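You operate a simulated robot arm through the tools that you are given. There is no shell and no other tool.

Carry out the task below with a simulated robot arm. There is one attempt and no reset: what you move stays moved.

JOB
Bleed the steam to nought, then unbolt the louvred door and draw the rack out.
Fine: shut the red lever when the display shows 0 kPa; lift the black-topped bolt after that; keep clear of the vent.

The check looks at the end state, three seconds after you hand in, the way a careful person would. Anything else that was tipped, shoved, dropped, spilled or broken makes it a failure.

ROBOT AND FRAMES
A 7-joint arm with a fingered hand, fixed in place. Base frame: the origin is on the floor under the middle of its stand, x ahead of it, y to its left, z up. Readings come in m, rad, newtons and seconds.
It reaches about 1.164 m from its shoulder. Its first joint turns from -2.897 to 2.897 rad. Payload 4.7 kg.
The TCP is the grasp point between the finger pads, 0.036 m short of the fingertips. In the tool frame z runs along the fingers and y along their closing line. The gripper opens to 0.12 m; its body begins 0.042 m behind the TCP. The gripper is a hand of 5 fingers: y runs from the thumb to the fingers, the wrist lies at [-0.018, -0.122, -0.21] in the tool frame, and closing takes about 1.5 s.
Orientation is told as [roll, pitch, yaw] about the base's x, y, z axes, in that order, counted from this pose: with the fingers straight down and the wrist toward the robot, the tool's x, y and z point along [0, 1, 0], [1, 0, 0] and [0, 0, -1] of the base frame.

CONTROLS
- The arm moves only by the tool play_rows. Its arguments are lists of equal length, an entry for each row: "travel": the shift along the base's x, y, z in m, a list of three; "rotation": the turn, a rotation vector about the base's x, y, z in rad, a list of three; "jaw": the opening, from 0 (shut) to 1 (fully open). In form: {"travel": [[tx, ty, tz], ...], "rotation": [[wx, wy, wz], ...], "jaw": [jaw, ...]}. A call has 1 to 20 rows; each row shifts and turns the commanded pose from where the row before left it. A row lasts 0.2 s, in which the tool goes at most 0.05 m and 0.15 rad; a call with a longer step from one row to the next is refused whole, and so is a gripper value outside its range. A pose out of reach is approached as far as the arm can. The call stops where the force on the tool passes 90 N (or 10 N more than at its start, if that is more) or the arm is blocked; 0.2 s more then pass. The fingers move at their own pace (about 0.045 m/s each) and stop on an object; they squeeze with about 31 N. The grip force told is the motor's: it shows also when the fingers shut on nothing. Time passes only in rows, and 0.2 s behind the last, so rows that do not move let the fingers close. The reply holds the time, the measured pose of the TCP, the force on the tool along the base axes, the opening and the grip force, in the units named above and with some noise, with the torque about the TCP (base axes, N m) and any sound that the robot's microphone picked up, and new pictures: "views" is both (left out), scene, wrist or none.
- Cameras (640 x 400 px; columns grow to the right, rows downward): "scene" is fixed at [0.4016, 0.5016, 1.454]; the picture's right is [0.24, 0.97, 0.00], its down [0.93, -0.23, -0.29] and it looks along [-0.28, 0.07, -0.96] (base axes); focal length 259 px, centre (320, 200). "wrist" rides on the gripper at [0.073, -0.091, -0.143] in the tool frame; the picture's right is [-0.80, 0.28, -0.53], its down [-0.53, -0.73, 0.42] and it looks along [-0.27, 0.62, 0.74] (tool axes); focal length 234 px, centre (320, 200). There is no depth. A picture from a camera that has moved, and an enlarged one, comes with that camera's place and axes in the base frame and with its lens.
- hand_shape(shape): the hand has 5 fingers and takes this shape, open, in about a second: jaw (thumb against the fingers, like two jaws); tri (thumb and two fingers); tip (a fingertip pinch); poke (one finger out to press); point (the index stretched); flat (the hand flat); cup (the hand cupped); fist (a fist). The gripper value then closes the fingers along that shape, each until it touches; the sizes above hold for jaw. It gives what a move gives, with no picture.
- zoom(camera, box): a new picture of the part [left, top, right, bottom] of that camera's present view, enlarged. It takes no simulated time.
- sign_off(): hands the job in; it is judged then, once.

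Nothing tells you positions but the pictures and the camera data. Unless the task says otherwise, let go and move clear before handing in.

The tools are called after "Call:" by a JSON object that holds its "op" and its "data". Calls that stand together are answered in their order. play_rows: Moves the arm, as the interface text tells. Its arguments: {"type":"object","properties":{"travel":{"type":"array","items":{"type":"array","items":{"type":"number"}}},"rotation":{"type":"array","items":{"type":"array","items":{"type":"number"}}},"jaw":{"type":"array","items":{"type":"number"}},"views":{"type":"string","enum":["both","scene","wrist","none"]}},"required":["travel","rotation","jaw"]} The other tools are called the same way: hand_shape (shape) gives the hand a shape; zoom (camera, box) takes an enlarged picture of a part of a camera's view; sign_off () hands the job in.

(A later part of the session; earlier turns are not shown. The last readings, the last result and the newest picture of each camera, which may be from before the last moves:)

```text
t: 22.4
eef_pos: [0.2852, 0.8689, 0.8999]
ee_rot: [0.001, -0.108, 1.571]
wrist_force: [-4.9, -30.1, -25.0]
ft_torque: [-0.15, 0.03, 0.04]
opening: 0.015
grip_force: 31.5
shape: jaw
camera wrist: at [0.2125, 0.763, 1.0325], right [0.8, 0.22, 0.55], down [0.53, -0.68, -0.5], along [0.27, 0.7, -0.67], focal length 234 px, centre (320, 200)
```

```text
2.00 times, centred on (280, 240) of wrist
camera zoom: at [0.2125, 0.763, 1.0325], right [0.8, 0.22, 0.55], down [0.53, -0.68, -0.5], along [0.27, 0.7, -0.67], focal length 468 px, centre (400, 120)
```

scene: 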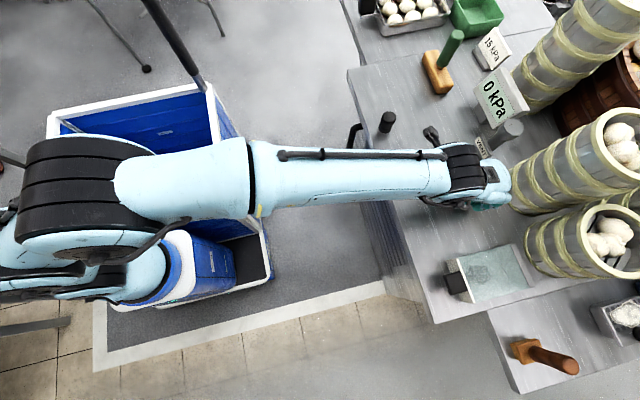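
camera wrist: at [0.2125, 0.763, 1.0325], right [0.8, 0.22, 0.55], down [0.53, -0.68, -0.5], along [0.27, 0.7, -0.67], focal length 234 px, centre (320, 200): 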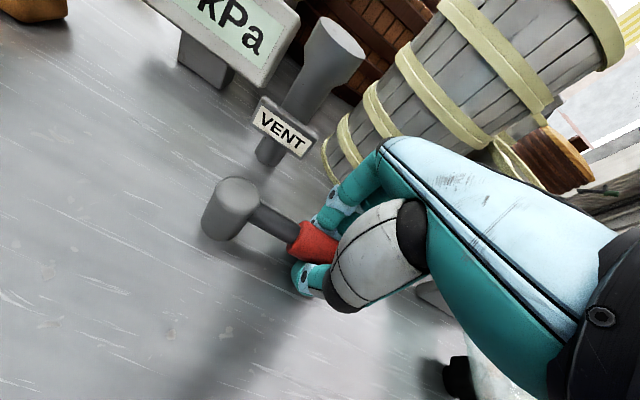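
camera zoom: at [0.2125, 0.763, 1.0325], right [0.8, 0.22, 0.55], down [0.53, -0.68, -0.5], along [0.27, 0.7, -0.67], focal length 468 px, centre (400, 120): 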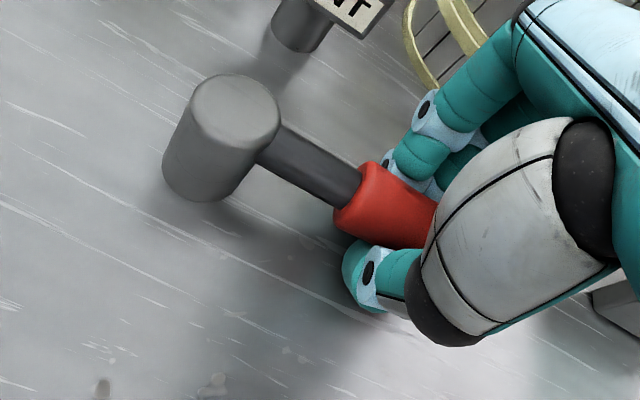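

The lever is back hard against its shut stop (30 N), and the display reads 0 kPa. I'll release it, rise straight up, and check it stayed shut.

Call:
{"op": "play_rows", "data": {"travel": [[0, -0.002, 0], [0, 0, 0.002], [0, 0, 0.002], [0, 0, 0.0], [0, 0, 0], [0, 0, 0.02], [0, 0, 0.04], [0, 0, 0.045], [0, 0, 0.045], [0, -0.03, 0.03], [0, -0.04, 0.0], [0, 0, 0]], "rotation": [[0, 0, 0], [0, 0, 0], [0, 0, 0], [0, 0, 0], [0, 0, 0], [0, 0, 0], [0, 0, 0], [0, 0, 0], [0, 0, 0], [0, 0, 0], [0, 0, 0], [0, 0, 0]], "jaw": [0, 0.6, 0.6, 0.6, 0.6, 0.6, 0.6, 0.6, 0.6, 0.6, 0.6, 0.6]}}

Call:
{"op": "zoom", "data": {"camera": "wrist", "box": [100, 100, 420, 340]}}

```text
t: 25.0
eef_pos: [0.2836, 0.7988, 1.087]
ee_rot: [0.0, -0.111, 1.572]
wrist_force: [-1.2, 0.3, 0.1]
ft_torque: [0.0, 0.02, 0.0]
opening: 0.0718
grip_force: 0.1
shape: jaw
camera wrist: at [0.2099, 0.6917, 1.2197], right [0.8, 0.22, 0.55], down [0.53, -0.68, -0.5], along [0.27, 0.7, -0.66], focal length 234 px, centre (320, 200)
```

scene: 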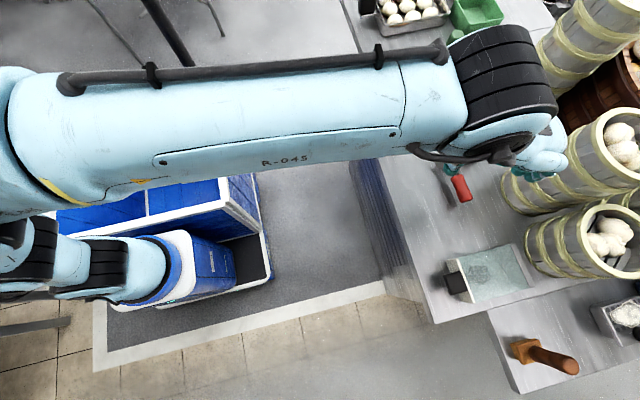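
wrist: 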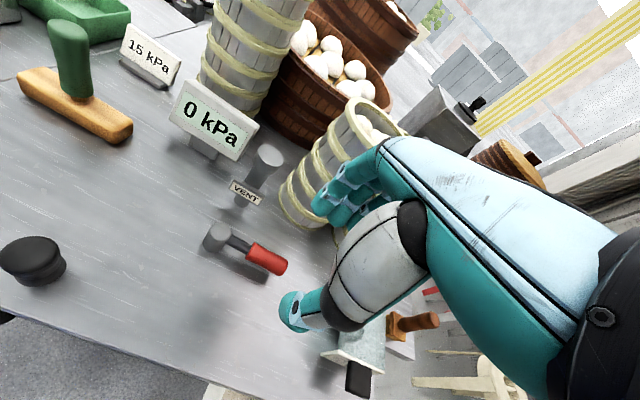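

```text
1.67 times, centred on (260, 220) of wrist
camera zoom: at [0.2099, 0.6917, 1.2197], right [0.8, 0.22, 0.55], down [0.53, -0.68, -0.5], along [0.27, 0.7, -0.66], focal length 390 px, centre (420, 167)
```

zoom: 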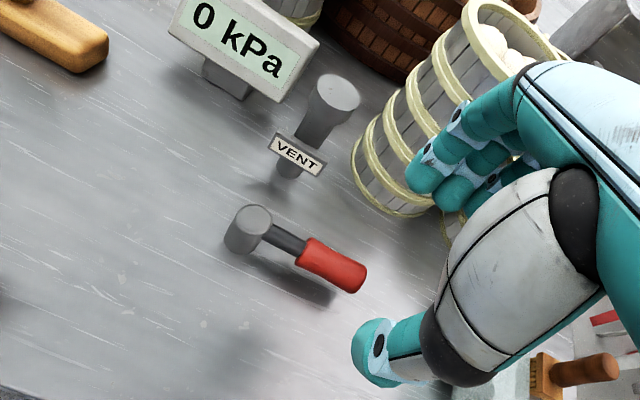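

The lever stays shut and the display holds 0 kPa. Next is the black-topped bolt at about (0.083, 0.752), so I'll move above it with the fingers vertical.

Call:
{"op": "play_rows", "data": {"travel": [[-0.035, -0.008, 0], [-0.035, -0.008, 0], [-0.035, -0.008, -0.005], [-0.035, -0.008, -0.01], [-0.035, -0.008, -0.01], [-0.03, -0.006, -0.01], [0, 0, 0]], "rotation": [[-0.02, 0, 0], [-0.02, 0, 0], [-0.02, 0, 0], [-0.02, 0, 0], [-0.02, 0, 0], [-0.01, 0, 0], [0, 0, 0]], "jaw": [0.7, 0.7, 0.7, 0.7, 0.7, 0.7, 0.7]}}

Call:
{"op": "zoom", "data": {"camera": "wrist", "box": [100, 140, 420, 400]}}

```text
t: 26.6
eef_pos: [0.0816, 0.7519, 1.0496]
ee_rot: [0.0, 0.0, 1.571]
wrist_force: [1.3, -0.8, -0.2]
ft_torque: [0.0, 0.03, -0.01]
opening: 0.0835
grip_force: 0.0
shape: jaw
camera wrist: at [0.0073, 0.6616, 1.1929], right [0.8, 0.28, 0.53], down [0.53, -0.73, -0.42], along [0.27, 0.62, -0.74], focal length 234 px, centre (320, 200)
```

scene: 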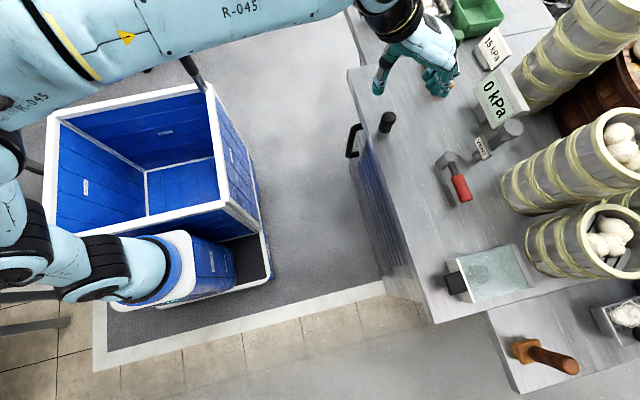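
wrist: 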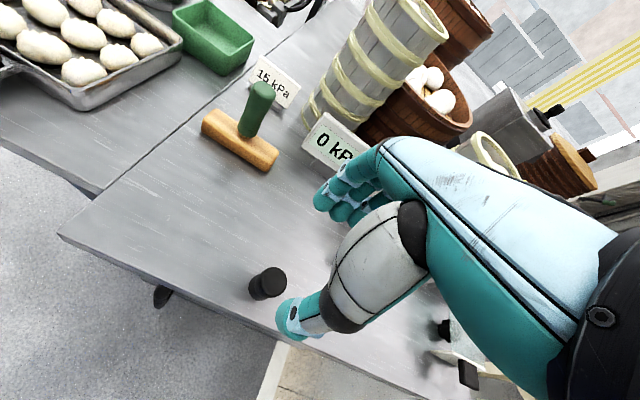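

```text
1.54 times, centred on (260, 270) of wrist
camera zoom: at [0.0073, 0.6616, 1.1929], right [0.8, 0.28, 0.53], down [0.53, -0.73, -0.42], along [0.27, 0.62, -0.74], focal length 360 px, centre (412, 92)
```

zoom: 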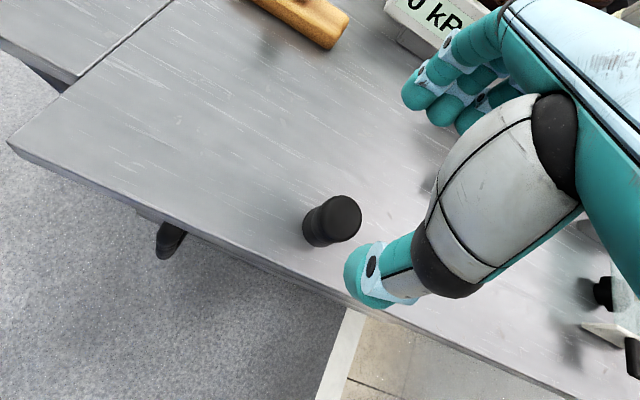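

The bolt knob is at about (0.086, 0.751), about 34 mm wide, right below the open jaw. I'll descend around it and close.

Call:
{"op": "play_rows", "data": {"travel": [[0.001, 0, -0.03], [0, 0, -0.03], [0, 0, -0.03], [0, 0, -0.03], [0, 0, -0.015], [0, 0, -0.009], [0, 0, 0]], "rotation": [[0, 0, 0], [0, 0, 0], [0, 0, 0], [0, 0, 0], [0, 0, 0], [0, 0, 0], [0, 0, 0]], "jaw": [0.75, 0.75, 0.75, 0.75, 0.75, 0.75, 0.75]}}

Call:
{"op": "zoom", "data": {"camera": "wrist", "box": [160, 140, 400, 340]}}

Call:
{"op": "zoom", "data": {"camera": "scene", "box": [320, 40, 520, 200]}}

```text
t: 28.2
eef_pos: [0.0831, 0.7528, 0.9055]
ee_rot: [0.001, -0.001, 1.569]
wrist_force: [0.3, 0.4, 0.0]
ft_torque: [-0.01, -0.02, -0.02]
opening: 0.0895
grip_force: 0.2
shape: jaw
camera wrist: at [0.0086, 0.6618, 1.0494], right [0.8, 0.28, 0.53], down [0.53, -0.73, -0.42], along [0.27, 0.62, -0.74], focal length 234 px, centre (320, 200)
```

scene: 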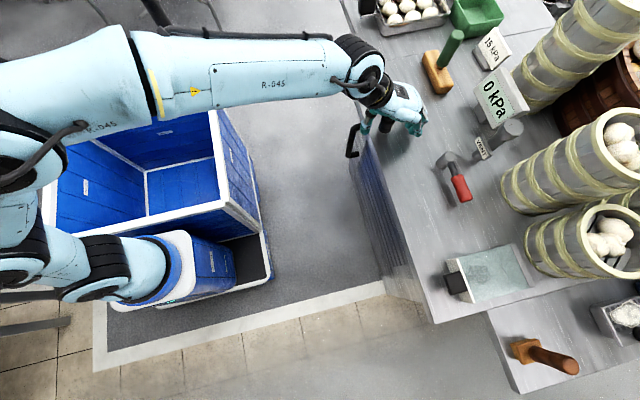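
wrist: 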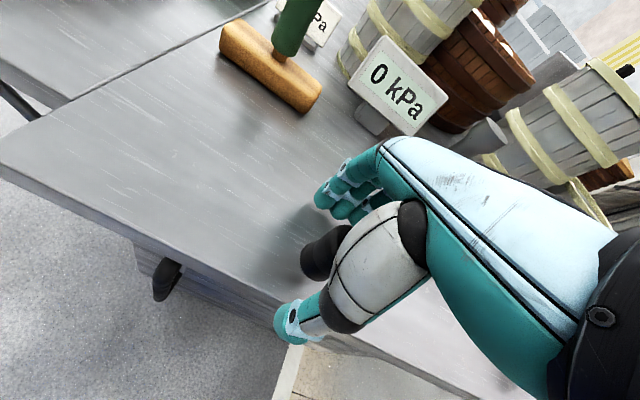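

```text
2.00 times, centred on (280, 240) of wrist
camera zoom: at [0.0086, 0.6618, 1.0494], right [0.8, 0.28, 0.53], down [0.53, -0.73, -0.42], along [0.27, 0.62, -0.74], focal length 468 px, centre (400, 120)
```

zoom: 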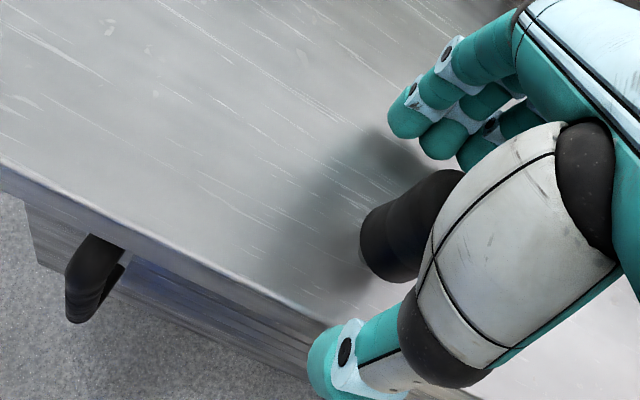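

```text
2.50 times, centred on (420, 120) of scene
camera zoom: at [0.4016, 0.5016, 1.454], right [0.24, 0.97, 0.0], down [0.93, -0.23, -0.29], along [-0.28, 0.07, -0.96], focal length 648 px, centre (70, 400)
```

zoom: 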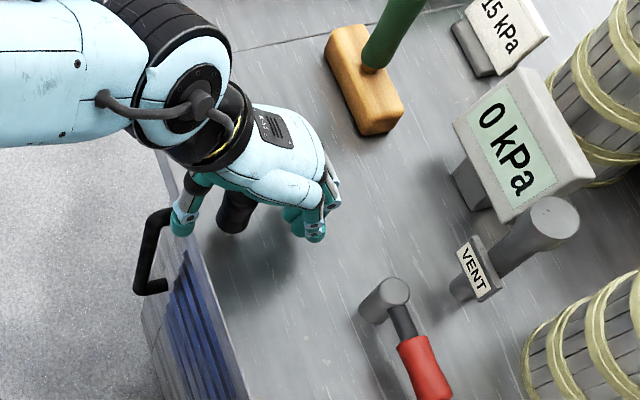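

The knob sits centred in the jaw with no contact force. Now closing on it.

Call:
{"op": "play_rows", "data": {"travel": [[0, 0, 0], [0, 0, 0], [0, 0, 0], [0, 0, 0], [0, 0, 0], [0, 0, 0], [0, 0, 0]], "rotation": [[0, 0, 0], [0, 0, 0], [0, 0, 0], [0, 0, 0], [0, 0, 0], [0, 0, 0], [0, 0, 0]], "jaw": [0.5, 0.3, 0.1, 0, 0, 0, 0]}}

Call:
{"op": "zoom", "data": {"camera": "scene", "box": [320, 40, 520, 200]}}

```text
t: 29.8
eef_pos: [0.0819, 0.752, 0.9067]
ee_rot: [-0.002, 0.001, 1.57]
wrist_force: [-3.0, -5.6, -1.1]
ft_torque: [-0.11, 0.07, 0.0]
opening: 0.0227
grip_force: 30.7
shape: jaw
camera wrist: at [0.0084, 0.6615, 1.0493], right [0.8, 0.28, 0.53], down [0.53, -0.73, -0.42], along [0.27, 0.62, -0.74], focal length 234 px, centre (320, 200)
```

scene: 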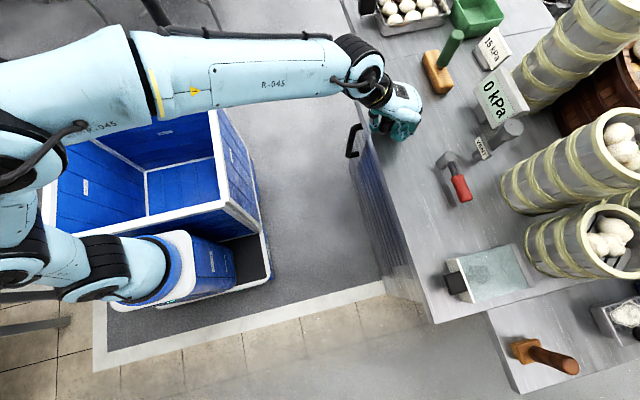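
wrist: 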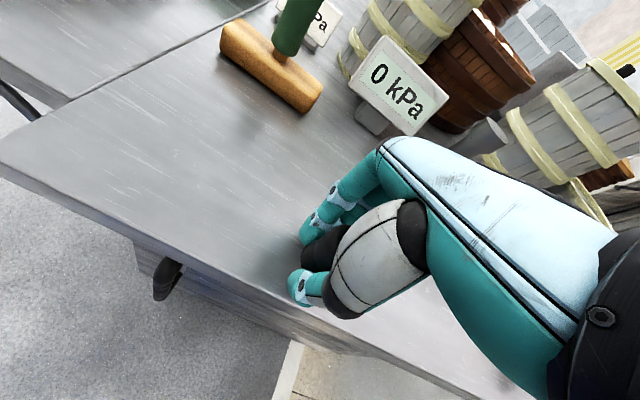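

```text
2.50 times, centred on (420, 120) of scene
camera zoom: at [0.4016, 0.5016, 1.454], right [0.24, 0.97, 0.0], down [0.93, -0.23, -0.29], along [-0.28, 0.07, -0.96], focal length 648 px, centre (70, 400)
```

zoom: 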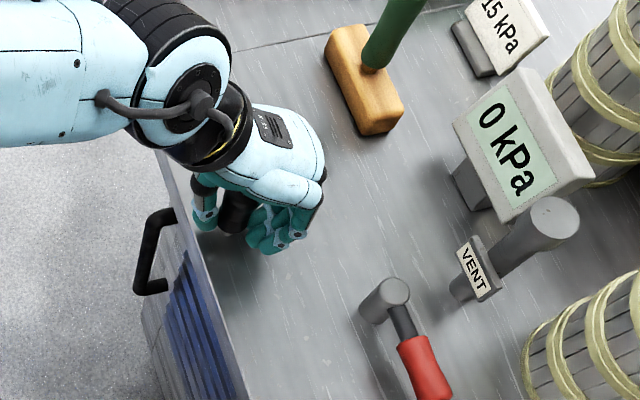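

The knob is firmly gripped (opening 23 mm, 31 N). I'll lift slowly and watch the force and travel.

Call:
{"op": "play_rows", "data": {"travel": [[0, 0, 0.008], [0, 0, 0.01], [0, 0, 0.01], [0, 0, 0]], "rotation": [[0, 0, 0], [0, 0, 0], [0, 0, 0], [0, 0, 0]], "jaw": [0, 0, 0, 0]}}

Call:
{"op": "zoom", "data": {"camera": "wrist", "box": [160, 140, 400, 340]}}

```text
t: 30.8
eef_pos: [0.0801, 0.7519, 0.9351]
ee_rot: [-0.001, 0.0, 1.572]
wrist_force: [-0.2, -6.4, -3.7]
ft_torque: [-0.12, 0.02, -0.03]
opening: 0.0224
grip_force: 31.0
shape: jaw
camera wrist: at [0.0082, 0.6613, 1.0781], right [0.8, 0.28, 0.53], down [0.53, -0.73, -0.42], along [0.27, 0.62, -0.74], focal length 234 px, centre (320, 200)
```

scene: 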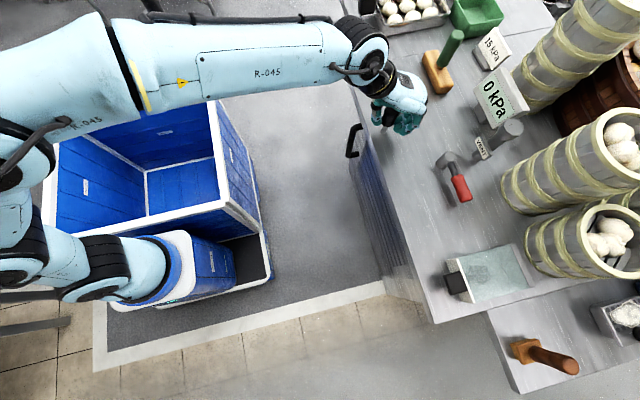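
wrist: 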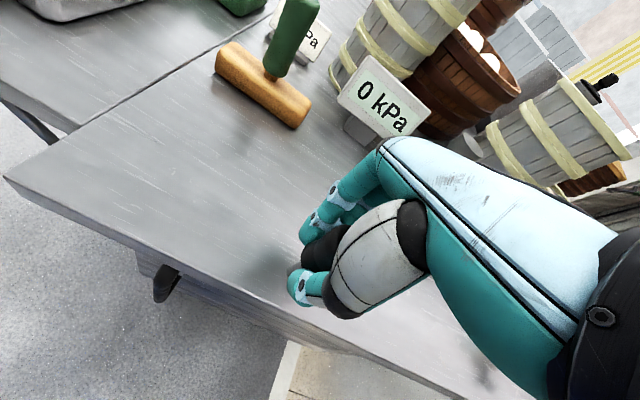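

```text
2.00 times, centred on (280, 240) of wrist
camera zoom: at [0.0082, 0.6613, 1.0781], right [0.8, 0.28, 0.53], down [0.53, -0.73, -0.42], along [0.27, 0.62, -0.74], focal length 468 px, centre (400, 120)
```

zoom: 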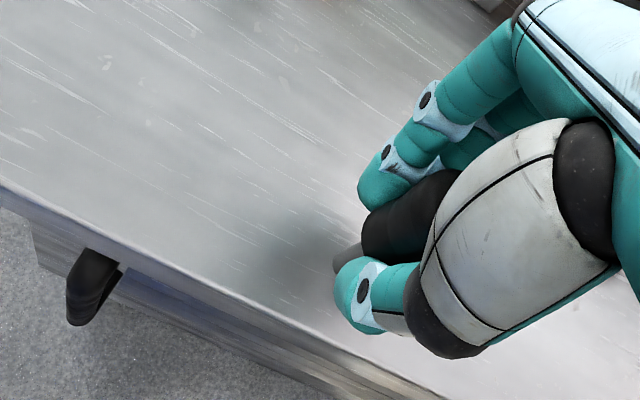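

The bolt is rising with the hand with only light resistance, and its shank is showing. I'll keep lifting in small steps.

Call:
{"op": "play_rows", "data": {"travel": [[0, 0, 0.01], [0, 0, 0.01], [0, 0, 0.01], [0, 0, 0]], "rotation": [[0, 0, 0], [0, 0, 0], [0, 0, 0], [0, 0, 0]], "jaw": [0, 0, 0, 0]}}

Call:
{"op": "zoom", "data": {"camera": "wrist", "box": [160, 140, 400, 340]}}

Call:
{"op": "zoom", "data": {"camera": "scene", "box": [320, 40, 520, 200]}}

```text
t: 31.8
eef_pos: [0.0815, 0.7523, 0.963]
ee_rot: [-0.003, 0.003, 1.57]
wrist_force: [-3.3, -4.3, -15.4]
ft_torque: [0.05, 0.09, 0.05]
opening: 0.0222
grip_force: 31.0
shape: jaw
camera wrist: at [0.0081, 0.6618, 1.1058], right [0.8, 0.28, 0.52], down [0.53, -0.73, -0.42], along [0.27, 0.62, -0.74], focal length 234 px, centre (320, 200)
```

scene: 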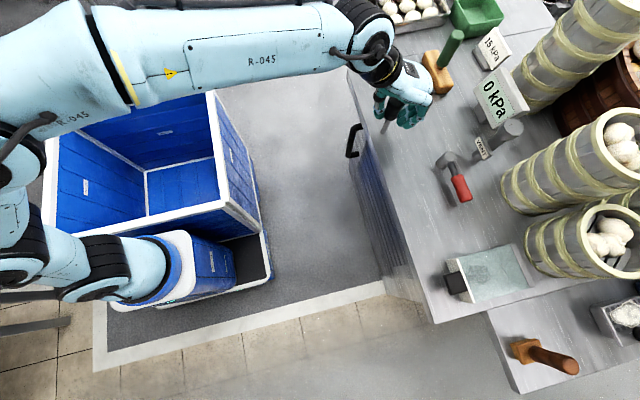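
wrist: 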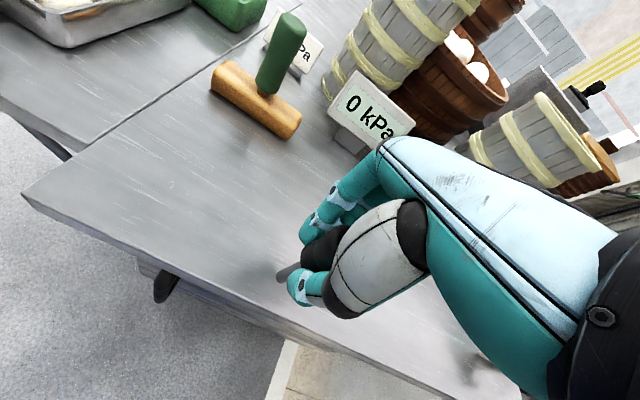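

```text
2.00 times, centred on (280, 240) of wrist
camera zoom: at [0.0081, 0.6618, 1.1058], right [0.8, 0.28, 0.52], down [0.53, -0.73, -0.42], along [0.27, 0.62, -0.74], focal length 468 px, centre (400, 120)
```

zoom: 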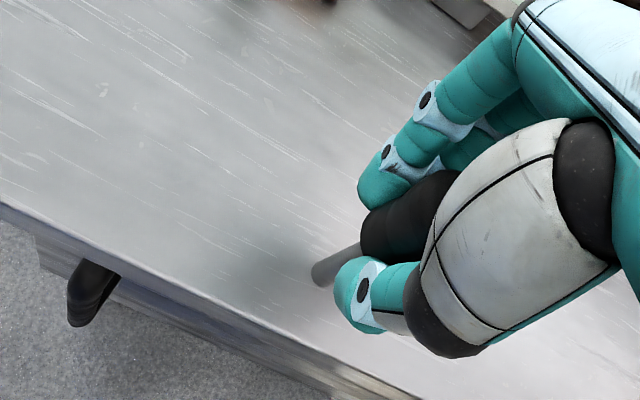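

```text
2.50 times, centred on (420, 120) of scene
camera zoom: at [0.4016, 0.5016, 1.454], right [0.24, 0.97, 0.0], down [0.93, -0.23, -0.29], along [-0.28, 0.07, -0.96], focal length 648 px, centre (70, 400)
```

zoom: 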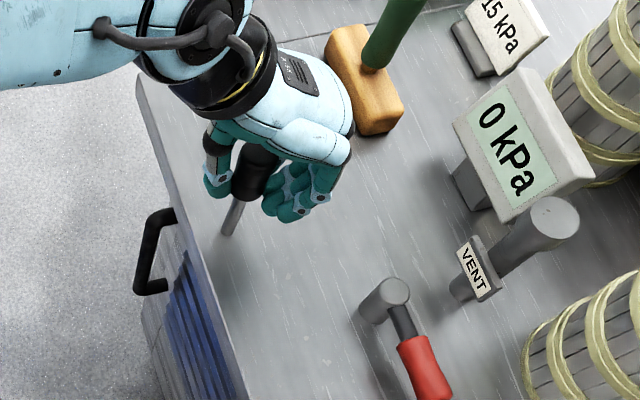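

It has come up about 57 mm, and resistance is now 15 N, possibly a stop. I'll try a few more millimetres gently.

Call:
{"op": "play_rows", "data": {"travel": [[0, 0, 0.004], [0, 0, 0.004], [0, 0, 0]], "rotation": [[0, 0, 0], [0, 0, 0], [0, 0, 0]], "jaw": [0, 0, 0]}}

Call:
{"op": "zoom", "data": {"camera": "scene", "box": [320, 40, 520, 200]}}

```text
t: 32.6
eef_pos: [0.0811, 0.753, 0.9698]
ee_rot: [-0.001, 0.007, 1.57]
wrist_force: [-8.2, -9.6, -33.4]
ft_torque: [0.07, 0.2, 0.05]
opening: 0.02
grip_force: 31.5
shape: jaw
camera wrist: at [0.0075, 0.6619, 1.1129], right [0.8, 0.28, 0.52], down [0.53, -0.73, -0.42], along [0.27, 0.62, -0.74], focal length 234 px, centre (320, 200)
```

scene: 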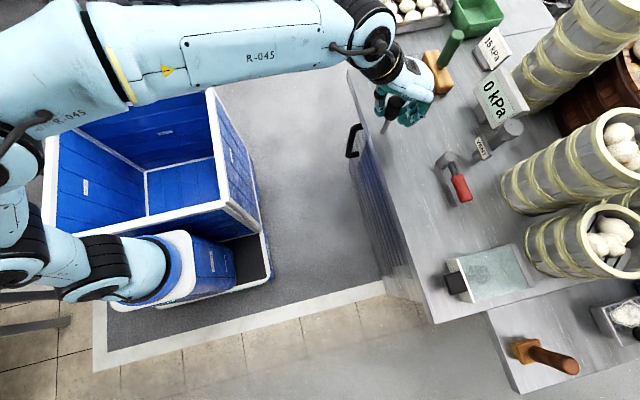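
wrist: 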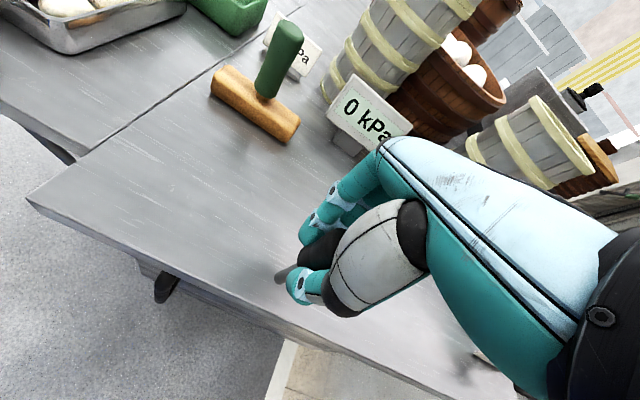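

```text
2.50 times, centred on (420, 120) of scene
camera zoom: at [0.4016, 0.5016, 1.454], right [0.24, 0.97, 0.0], down [0.93, -0.23, -0.29], along [-0.28, 0.07, -0.96], focal length 648 px, centre (70, 400)
```

zoom: 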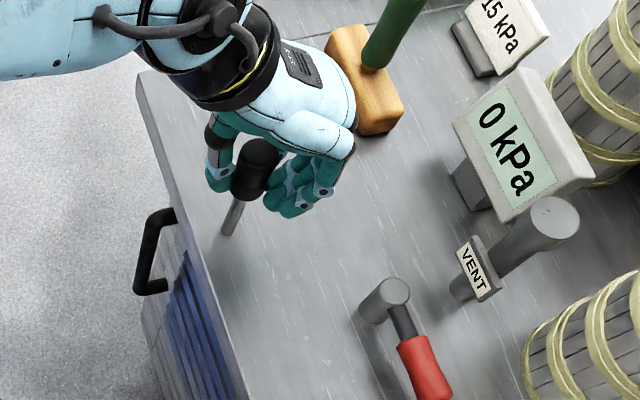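

The bolt has reached its upper stop, since the fingers started slipping on the knob. I'll release it here without moving and see whether it stays up.

Call:
{"op": "play_rows", "data": {"travel": [[0, 0, 0], [0, 0, 0], [0, 0, 0], [0, 0, 0], [0, 0, 0]], "rotation": [[0, 0, 0], [0, 0, 0], [0, 0, 0], [0, 0, 0], [0, 0, 0]], "jaw": [0.3, 0.5, 0.75, 0.75, 0.75]}}

Call:
{"op": "zoom", "data": {"camera": "scene", "box": [320, 40, 520, 200]}}

Call:
{"op": "zoom", "data": {"camera": "wrist", "box": [160, 140, 400, 340]}}

```text
t: 33.8
eef_pos: [0.0815, 0.7526, 0.9732]
ee_rot: [0.001, -0.001, 1.572]
wrist_force: [-0.2, 0.2, -1.0]
ft_torque: [-0.05, -0.03, -0.04]
opening: 0.0897
grip_force: 0.0
shape: jaw
camera wrist: at [0.0079, 0.6612, 1.1158], right [0.8, 0.28, 0.53], down [0.53, -0.73, -0.43], along [0.27, 0.62, -0.74], focal length 234 px, centre (320, 200)
```

scene: 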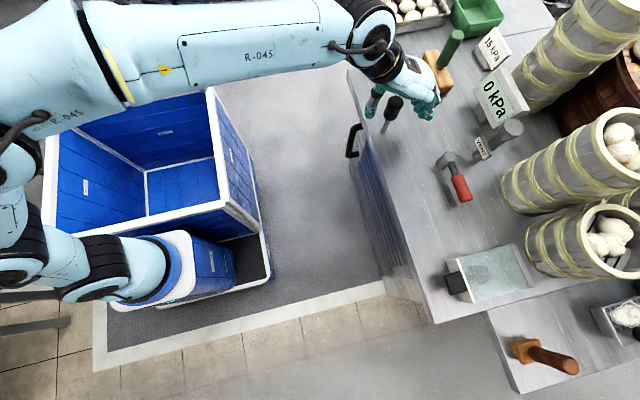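
wrist: 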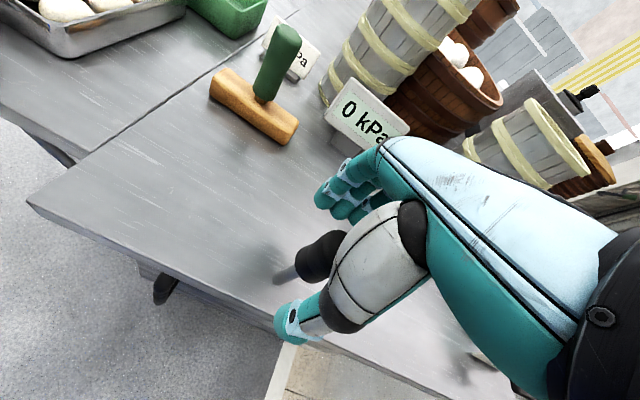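

```text
2.50 times, centred on (420, 120) of scene
camera zoom: at [0.4016, 0.5016, 1.454], right [0.24, 0.97, 0.0], down [0.93, -0.23, -0.29], along [-0.28, 0.07, -0.96], focal length 648 px, centre (70, 400)
```

zoom: 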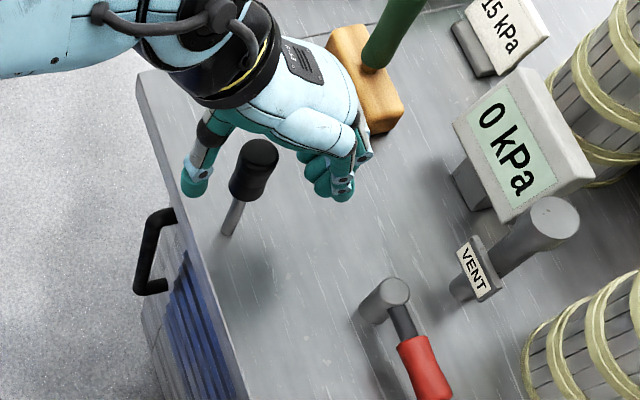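

```text
2.00 times, centred on (280, 240) of wrist
camera zoom: at [0.0079, 0.6612, 1.1158], right [0.8, 0.28, 0.53], down [0.53, -0.73, -0.43], along [0.27, 0.62, -0.74], focal length 468 px, centre (400, 120)
```

zoom: 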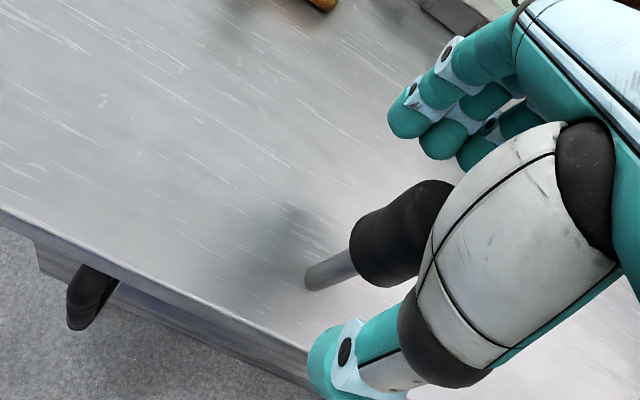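

The bolt stays raised on its own. I'll rise clear of it and back away from the cabinet, then turn the hand to face the door handle, which I put as a vertical bar near x≈-0.007, y≈0.707, z 0.545–0.755.

Call:
{"op": "play_rows", "data": {"travel": [[0, 0, 0.035], [0, 0, 0.04], [0, -0.02, 0.01], [0, -0.04, 0], [0, -0.04, 0], [0, -0.04, 0], [0, -0.04, 0], [0, -0.04, 0], [0, -0.04, 0], [0, -0.03, 0], [0, 0, 0]], "rotation": [[0, 0, 0], [0, 0, 0], [0, 0, 0], [0, 0, 0], [0, 0, 0], [0, 0, 0], [0, 0, 0], [0, 0, 0], [0, 0, 0], [0, 0, 0], [0, 0, 0]], "jaw": [0.75, 0.75, 0.75, 0.75, 0.75, 0.75, 0.75, 0.75, 0.75, 0.75, 0.75]}}

Call:
{"op": "zoom", "data": {"camera": "wrist", "box": [60, 60, 380, 300]}}

```text
t: 36.2
eef_pos: [0.0813, 0.4637, 1.0548]
ee_rot: [0.0, 0.0, 1.569]
wrist_force: [0.4, -0.3, 0.1]
ft_torque: [0.0, 0.01, 0.03]
opening: 0.0896
grip_force: 0.1
shape: jaw
camera wrist: at [0.008, 0.3722, 1.2], right [0.8, 0.28, 0.53], down [0.53, -0.73, -0.42], along [0.27, 0.62, -0.74], focal length 234 px, centre (320, 200)
```

scene: 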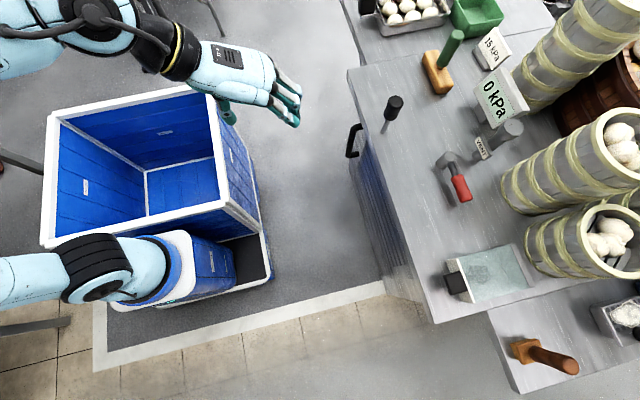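
wrist: 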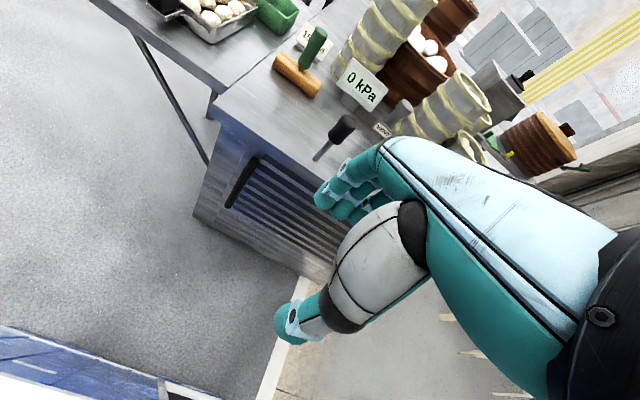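

```text
1.67 times, centred on (220, 180) of wrist
camera zoom: at [0.008, 0.3722, 1.2], right [0.8, 0.28, 0.53], down [0.53, -0.73, -0.42], along [0.27, 0.62, -0.74], focal length 390 px, centre (487, 233)
```

zoom: 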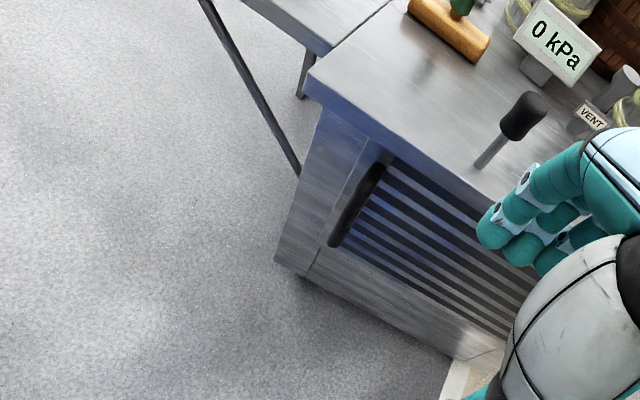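

The bolt remains up. Now I'll turn the hand (yaw back to 0, then roll the fingers forward towards the door) in free space in front of the cabinet.

Call:
{"op": "play_rows", "data": {"travel": [[-0.005, 0, 0], [-0.005, 0, 0], [-0.005, 0, 0], [-0.005, 0, 0], [-0.005, 0, 0], [-0.005, 0, 0], [-0.005, 0, 0], [-0.005, 0, 0], [-0.005, 0, 0], [-0.005, 0, 0], [-0.005, 0, 0]], "rotation": [[0, 0, -0.145], [0, 0, -0.145], [0, 0, -0.145], [0, 0, -0.145], [0, 0, -0.145], [0, 0, -0.145], [0, 0, -0.145], [0, 0, -0.145], [0, 0, -0.145], [0, 0, -0.145], [0, 0, -0.12]], "jaw": [0.75, 0.75, 0.75, 0.75, 0.75, 0.75, 0.75, 0.75, 0.75, 0.75, 0.75]}}

```text
t: 38.6
eef_pos: [0.0261, 0.4631, 1.0564]
ee_rot: [0.0, 0.0, -0.003]
wrist_force: [-0.1, 0.5, 0.0]
ft_torque: [0.04, 0.03, 0.01]
opening: 0.0898
grip_force: 0.2
shape: jaw
camera wrist: at [-0.0658, 0.5352, 1.2], right [0.28, -0.8, 0.53], down [-0.73, -0.53, -0.42], along [0.62, -0.27, -0.74], focal length 234 px, centre (320, 200)
```

scene: 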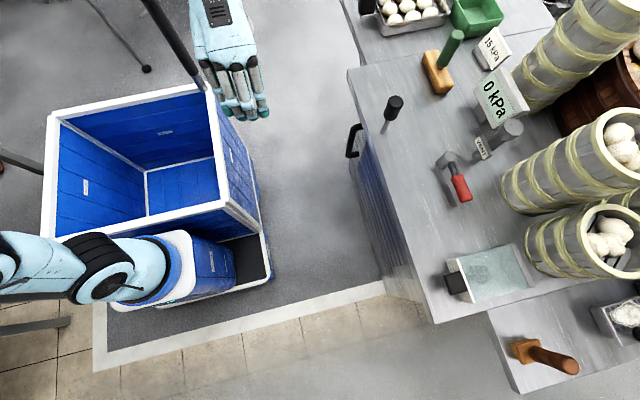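
wrist: 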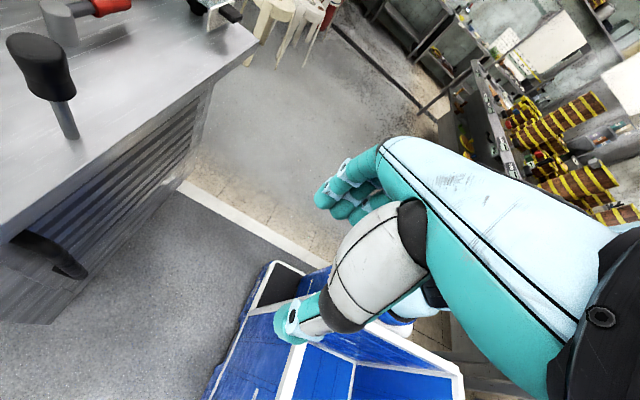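

The hand is at yaw 0. Next I'll roll the fingers forward towards the door while lowering, still about 0.2 m in front of the cabinet.

Call:
{"op": "play_rows", "data": {"travel": [[-0.003, 0.0, -0.015], [-0.003, 0.0, -0.015], [-0.003, 0.0, -0.02], [-0.003, 0, -0.02], [-0.003, 0, -0.02], [-0.003, 0, -0.02], [-0.003, 0, -0.02], [-0.003, 0, -0.02], [-0.003, 0, -0.02], [0, 0, 0]], "rotation": [[0.14, 0, 0], [0.14, 0, 0], [0.14, 0, 0], [0.14, 0, 0], [0.14, 0, 0], [0.14, 0, 0], [0.14, 0, 0], [0.14, 0, 0], [0.12, 0, 0], [0, 0, 0]], "jaw": [0.75, 0.75, 0.75, 0.75, 0.75, 0.75, 0.75, 0.75, 0.75, 0.75]}}

Call:
{"op": "zoom", "data": {"camera": "wrist", "box": [0, 60, 400, 400]}}

```text
t: 40.8
eef_pos: [0.0134, 0.4867, 0.9813]
ee_rot: [1.022, -0.012, 0.012]
wrist_force: [0.4, -0.1, 0.3]
ft_torque: [0.0, 0.02, 0.01]
opening: 0.0899
grip_force: 0.0
shape: jaw
out of reach, approached as far as the arm can: row 6, 8, 9
camera wrist: at [-0.0791, 0.4011, 1.1161], right [0.3, -0.86, -0.41], down [-0.72, 0.07, -0.69], along [0.62, 0.5, -0.6], focal length 234 px, centre (320, 200)
```

scene: 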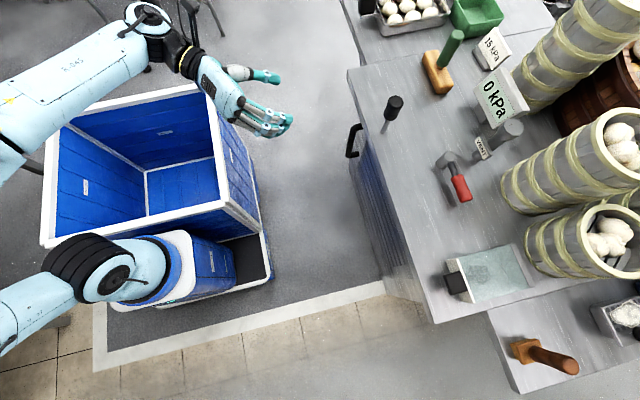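
wrist: 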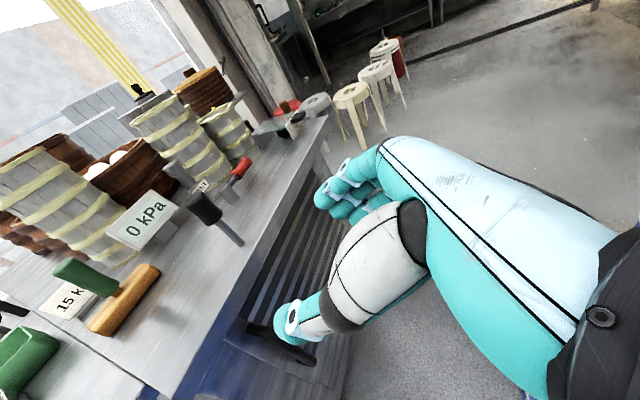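

```text
1.18 times, centred on (200, 230) of wrist
camera zoom: at [-0.0791, 0.4011, 1.1161], right [0.3, -0.86, -0.41], down [-0.72, 0.07, -0.69], along [0.62, 0.5, -0.6], focal length 276 px, centre (461, 165)
```

zoom: 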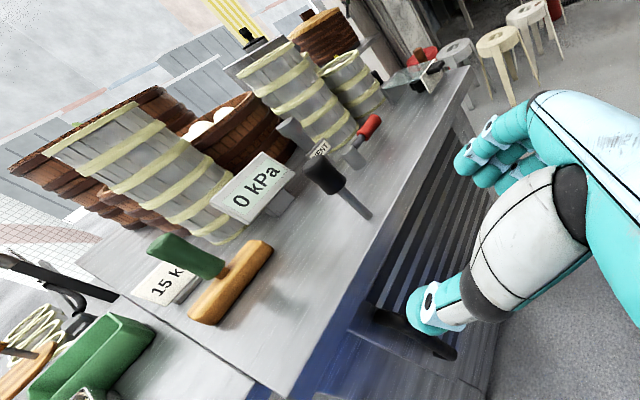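

The arm hit a limit here because the wrist is too close to its base in this pose. Moving the target outwards (+y) should bring it back within reach, so I'll step that way in free space.

Call:
{"op": "play_rows", "data": {"travel": [[0, 0.03, 0], [0, 0.03, 0], [0, 0.03, 0], [0, 0, 0], [0, 0, 0]], "rotation": [[0, 0, 0], [0, 0, 0], [0, 0, 0], [0, 0, 0], [0, 0, 0]], "jaw": [0.75, 0.75, 0.75, 0.75, 0.75]}}

Call:
{"op": "zoom", "data": {"camera": "wrist", "box": [80, 160, 400, 400]}}

```text
t: 42.0
eef_pos: [0.013, 0.5762, 0.9813]
ee_rot: [1.021, -0.014, 0.014]
wrist_force: [-1.1, -0.7, 0.8]
ft_torque: [-0.02, 0.01, -0.03]
opening: 0.0901
grip_force: 0.1
shape: jaw
camera wrist: at [-0.0793, 0.4904, 1.1163], right [0.3, -0.86, -0.41], down [-0.72, 0.07, -0.69], along [0.62, 0.5, -0.6], focal length 234 px, centre (320, 200)
```

scene: 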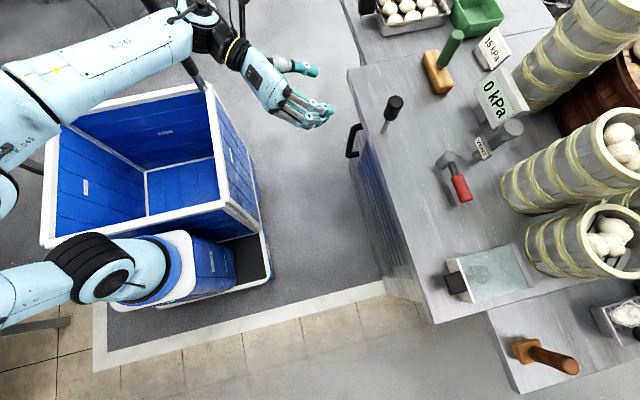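
wrist: 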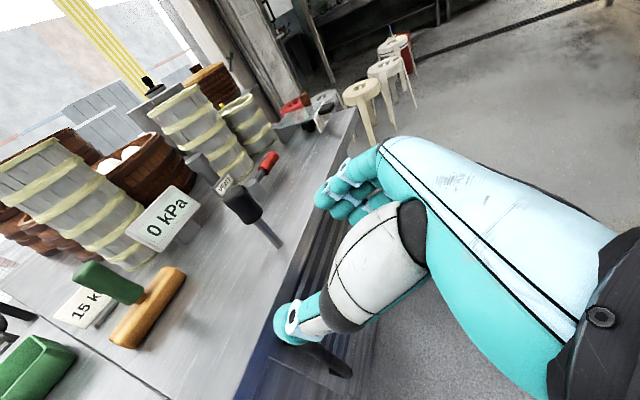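

```text
1.67 times, centred on (240, 280) of wrist
camera zoom: at [-0.0793, 0.4904, 1.1163], right [0.3, -0.86, -0.41], down [-0.72, 0.07, -0.69], along [0.62, 0.5, -0.6], focal length 390 px, centre (453, 67)
```

zoom: 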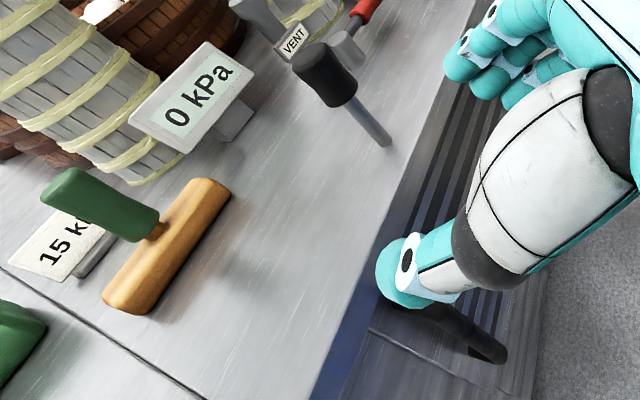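

The arm follows again from where it actually stopped (roll 1.02, i.e. fingers about 59° forward of straight down). I'll check whether it can lower and roll a bit more from here.

Call:
{"op": "play_rows", "data": {"travel": [[0, 0, -0.03], [0, 0, -0.03], [0, 0, -0.03], [0, 0, -0.03], [0, 0, 0], [0, 0, 0], [0, 0, 0]], "rotation": [[0, 0, 0], [0, 0, 0], [0, 0, 0], [0, 0, 0], [0.08, 0, 0], [0.08, 0, 0], [0, 0, 0]], "jaw": [0.75, 0.75, 0.75, 0.75, 0.75, 0.75, 0.75]}}

Call:
{"op": "zoom", "data": {"camera": "wrist", "box": [80, 160, 400, 400]}}

```text
t: 43.6
eef_pos: [0.0101, 0.6134, 0.928]
ee_rot: [1.033, -0.021, 0.017]
wrist_force: [-0.6, 0.5, -0.1]
ft_torque: [-0.01, -0.01, 0.02]
opening: 0.0899
grip_force: 0.0
shape: jaw
out of reach, approached as far as the arm can: row 2, 3, 4, 5, 6
camera wrist: at [-0.0846, 0.5266, 1.0617], right [0.3, -0.86, -0.41], down [-0.72, 0.08, -0.69], along [0.62, 0.51, -0.59], focal length 234 px, centre (320, 200)
```

scene: 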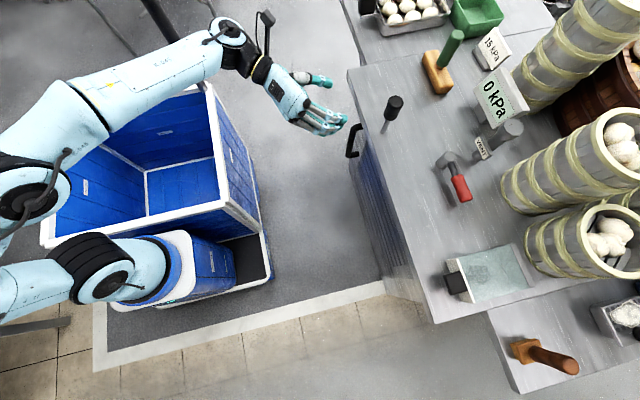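
wrist: 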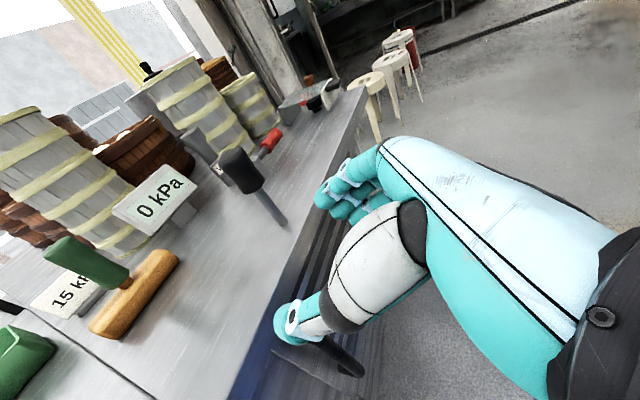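

```text
1.67 times, centred on (240, 280) of wrist
camera zoom: at [-0.0846, 0.5266, 1.0617], right [0.3, -0.86, -0.41], down [-0.72, 0.08, -0.69], along [0.62, 0.51, -0.59], focal length 390 px, centre (453, 67)
```

zoom: 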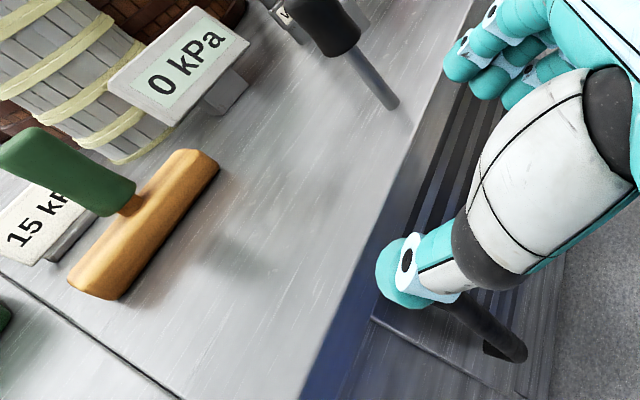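

The wrist joint limits how far forward the fingers can point when low. A shallower tilt still lets the fingers straddle the vertical bar and stays clear of the worktop edge, so I'll ease the roll to about 0.7 and lower.

Call:
{"op": "play_rows", "data": {"travel": [[0, -0.01, 0], [0, -0.015, 0], [0, 0, 0], [0, 0, -0.025], [0, 0, -0.03], [0, 0, -0.03], [0, 0, -0.03], [0, 0, 0]], "rotation": [[-0.15, 0, 0], [-0.15, 0, 0], [-0.05, 0, 0], [0, 0, 0], [0, 0, 0], [0, 0, 0], [0, 0, 0], [0, 0, 0]], "jaw": [0.75, 0.75, 0.75, 0.75, 0.75, 0.75, 0.75, 0.75]}}

Call:
{"op": "zoom", "data": {"camera": "wrist", "box": [80, 160, 400, 400]}}

```text
t: 45.4
eef_pos: [0.0099, 0.5885, 0.8132]
ee_rot: [0.683, -0.014, 0.024]
wrist_force: [-0.5, 0.7, -0.9]
ft_torque: [-0.02, -0.01, 0.0]
opening: 0.0898
grip_force: 0.0
shape: jaw
camera wrist: at [-0.0841, 0.553, 0.968], right [0.3, -0.95, -0.1], down [-0.72, -0.16, -0.67], along [0.62, 0.27, -0.73], focal length 234 px, centre (320, 200)
```

scene: 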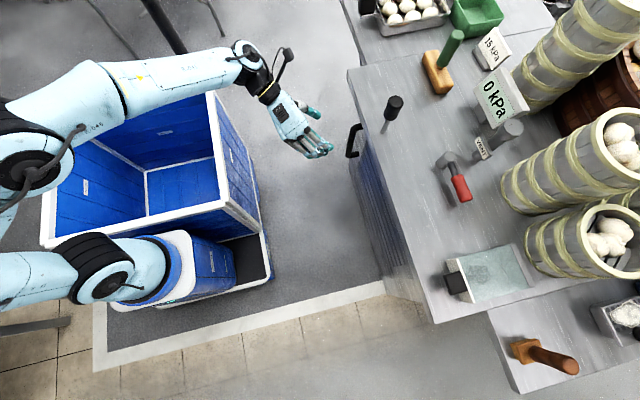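
wrist: 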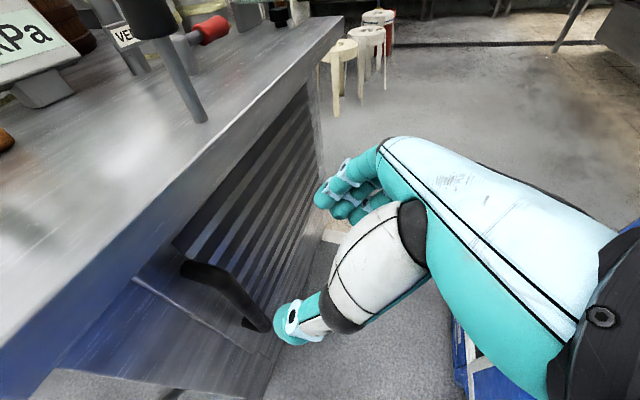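

```text
1.67 times, centred on (240, 280) of wrist
camera zoom: at [-0.0841, 0.553, 0.968], right [0.3, -0.95, -0.1], down [-0.72, -0.16, -0.67], along [0.62, 0.27, -0.73], focal length 390 px, centre (453, 67)
```

zoom: 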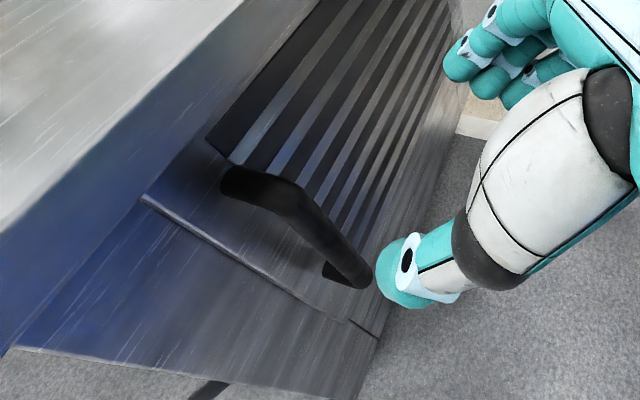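

No reach problem now, and the handle is in clear view: a C-shaped vertical bar just left of the louvres. I'll move closer for a second fix on its exact place.

Call:
{"op": "play_rows", "data": {"travel": [[-0.005, 0.01, -0.02], [-0.005, 0.01, -0.02], [-0.005, 0.01, -0.02], [-0.005, 0.01, -0.02], [0, 0, 0]], "rotation": [[0, 0, 0], [0, 0, 0], [0, 0, 0], [0, 0, 0], [0, 0, 0]], "jaw": [0.75, 0.75, 0.75, 0.75, 0.75]}}

Call:
{"op": "zoom", "data": {"camera": "wrist", "box": [80, 160, 400, 400]}}

Call:
{"op": "zoom", "data": {"camera": "scene", "box": [260, 60, 420, 180]}}

```text
t: 46.6
eef_pos: [-0.01, 0.6301, 0.7338]
ee_rot: [0.683, -0.014, 0.024]
wrist_force: [0.1, -0.1, 1.0]
ft_torque: [-0.01, -0.01, 0.0]
opening: 0.0896
grip_force: 0.0
shape: jaw
camera wrist: at [-0.1036, 0.5934, 0.8896], right [0.3, -0.95, -0.1], down [-0.72, -0.16, -0.68], along [0.62, 0.27, -0.73], focal length 234 px, centre (320, 200)
```

scene: 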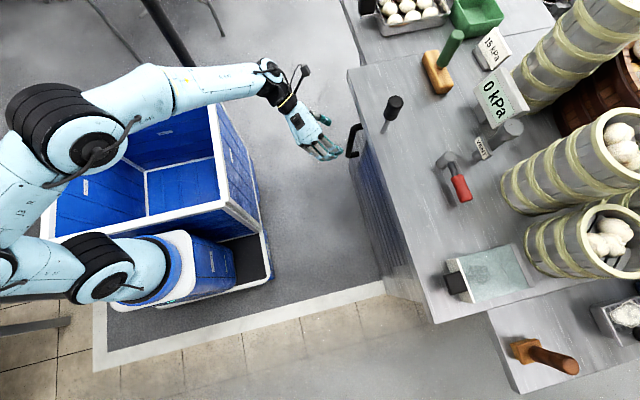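
wrist: 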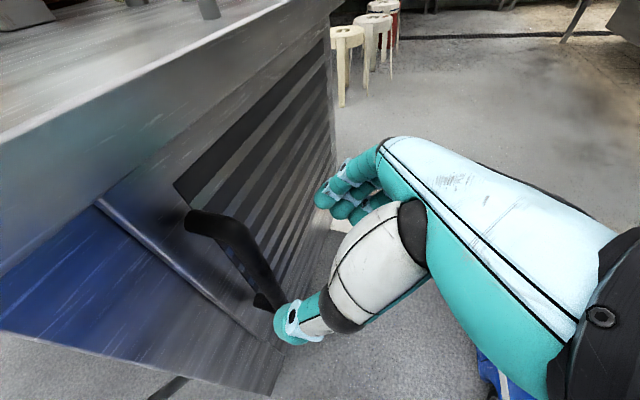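

```text
1.67 times, centred on (240, 280) of wrist
camera zoom: at [-0.1036, 0.5934, 0.8896], right [0.3, -0.95, -0.1], down [-0.72, -0.16, -0.68], along [0.62, 0.27, -0.73], focal length 390 px, centre (453, 67)
```

zoom: 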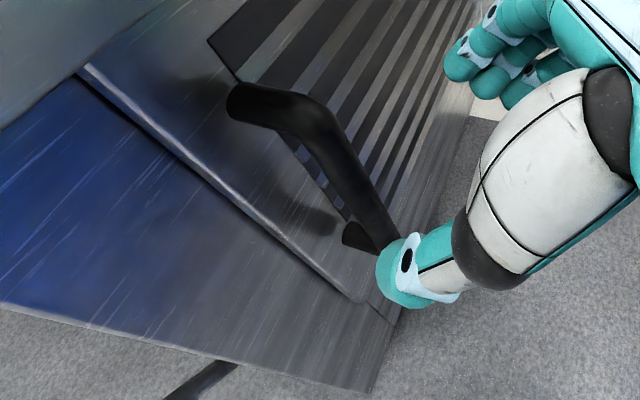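

```text
3.33 times, centred on (340, 120) of scene
camera zoom: at [0.4016, 0.5016, 1.454], right [0.24, 0.97, 0.0], down [0.93, -0.23, -0.29], along [-0.28, 0.07, -0.96], focal length 864 px, centre (253, 467)
```

zoom: 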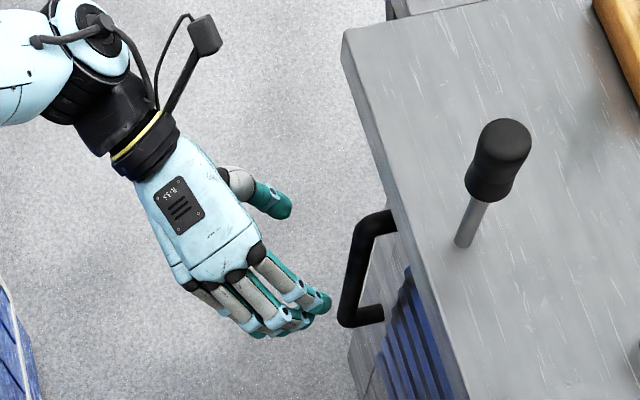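

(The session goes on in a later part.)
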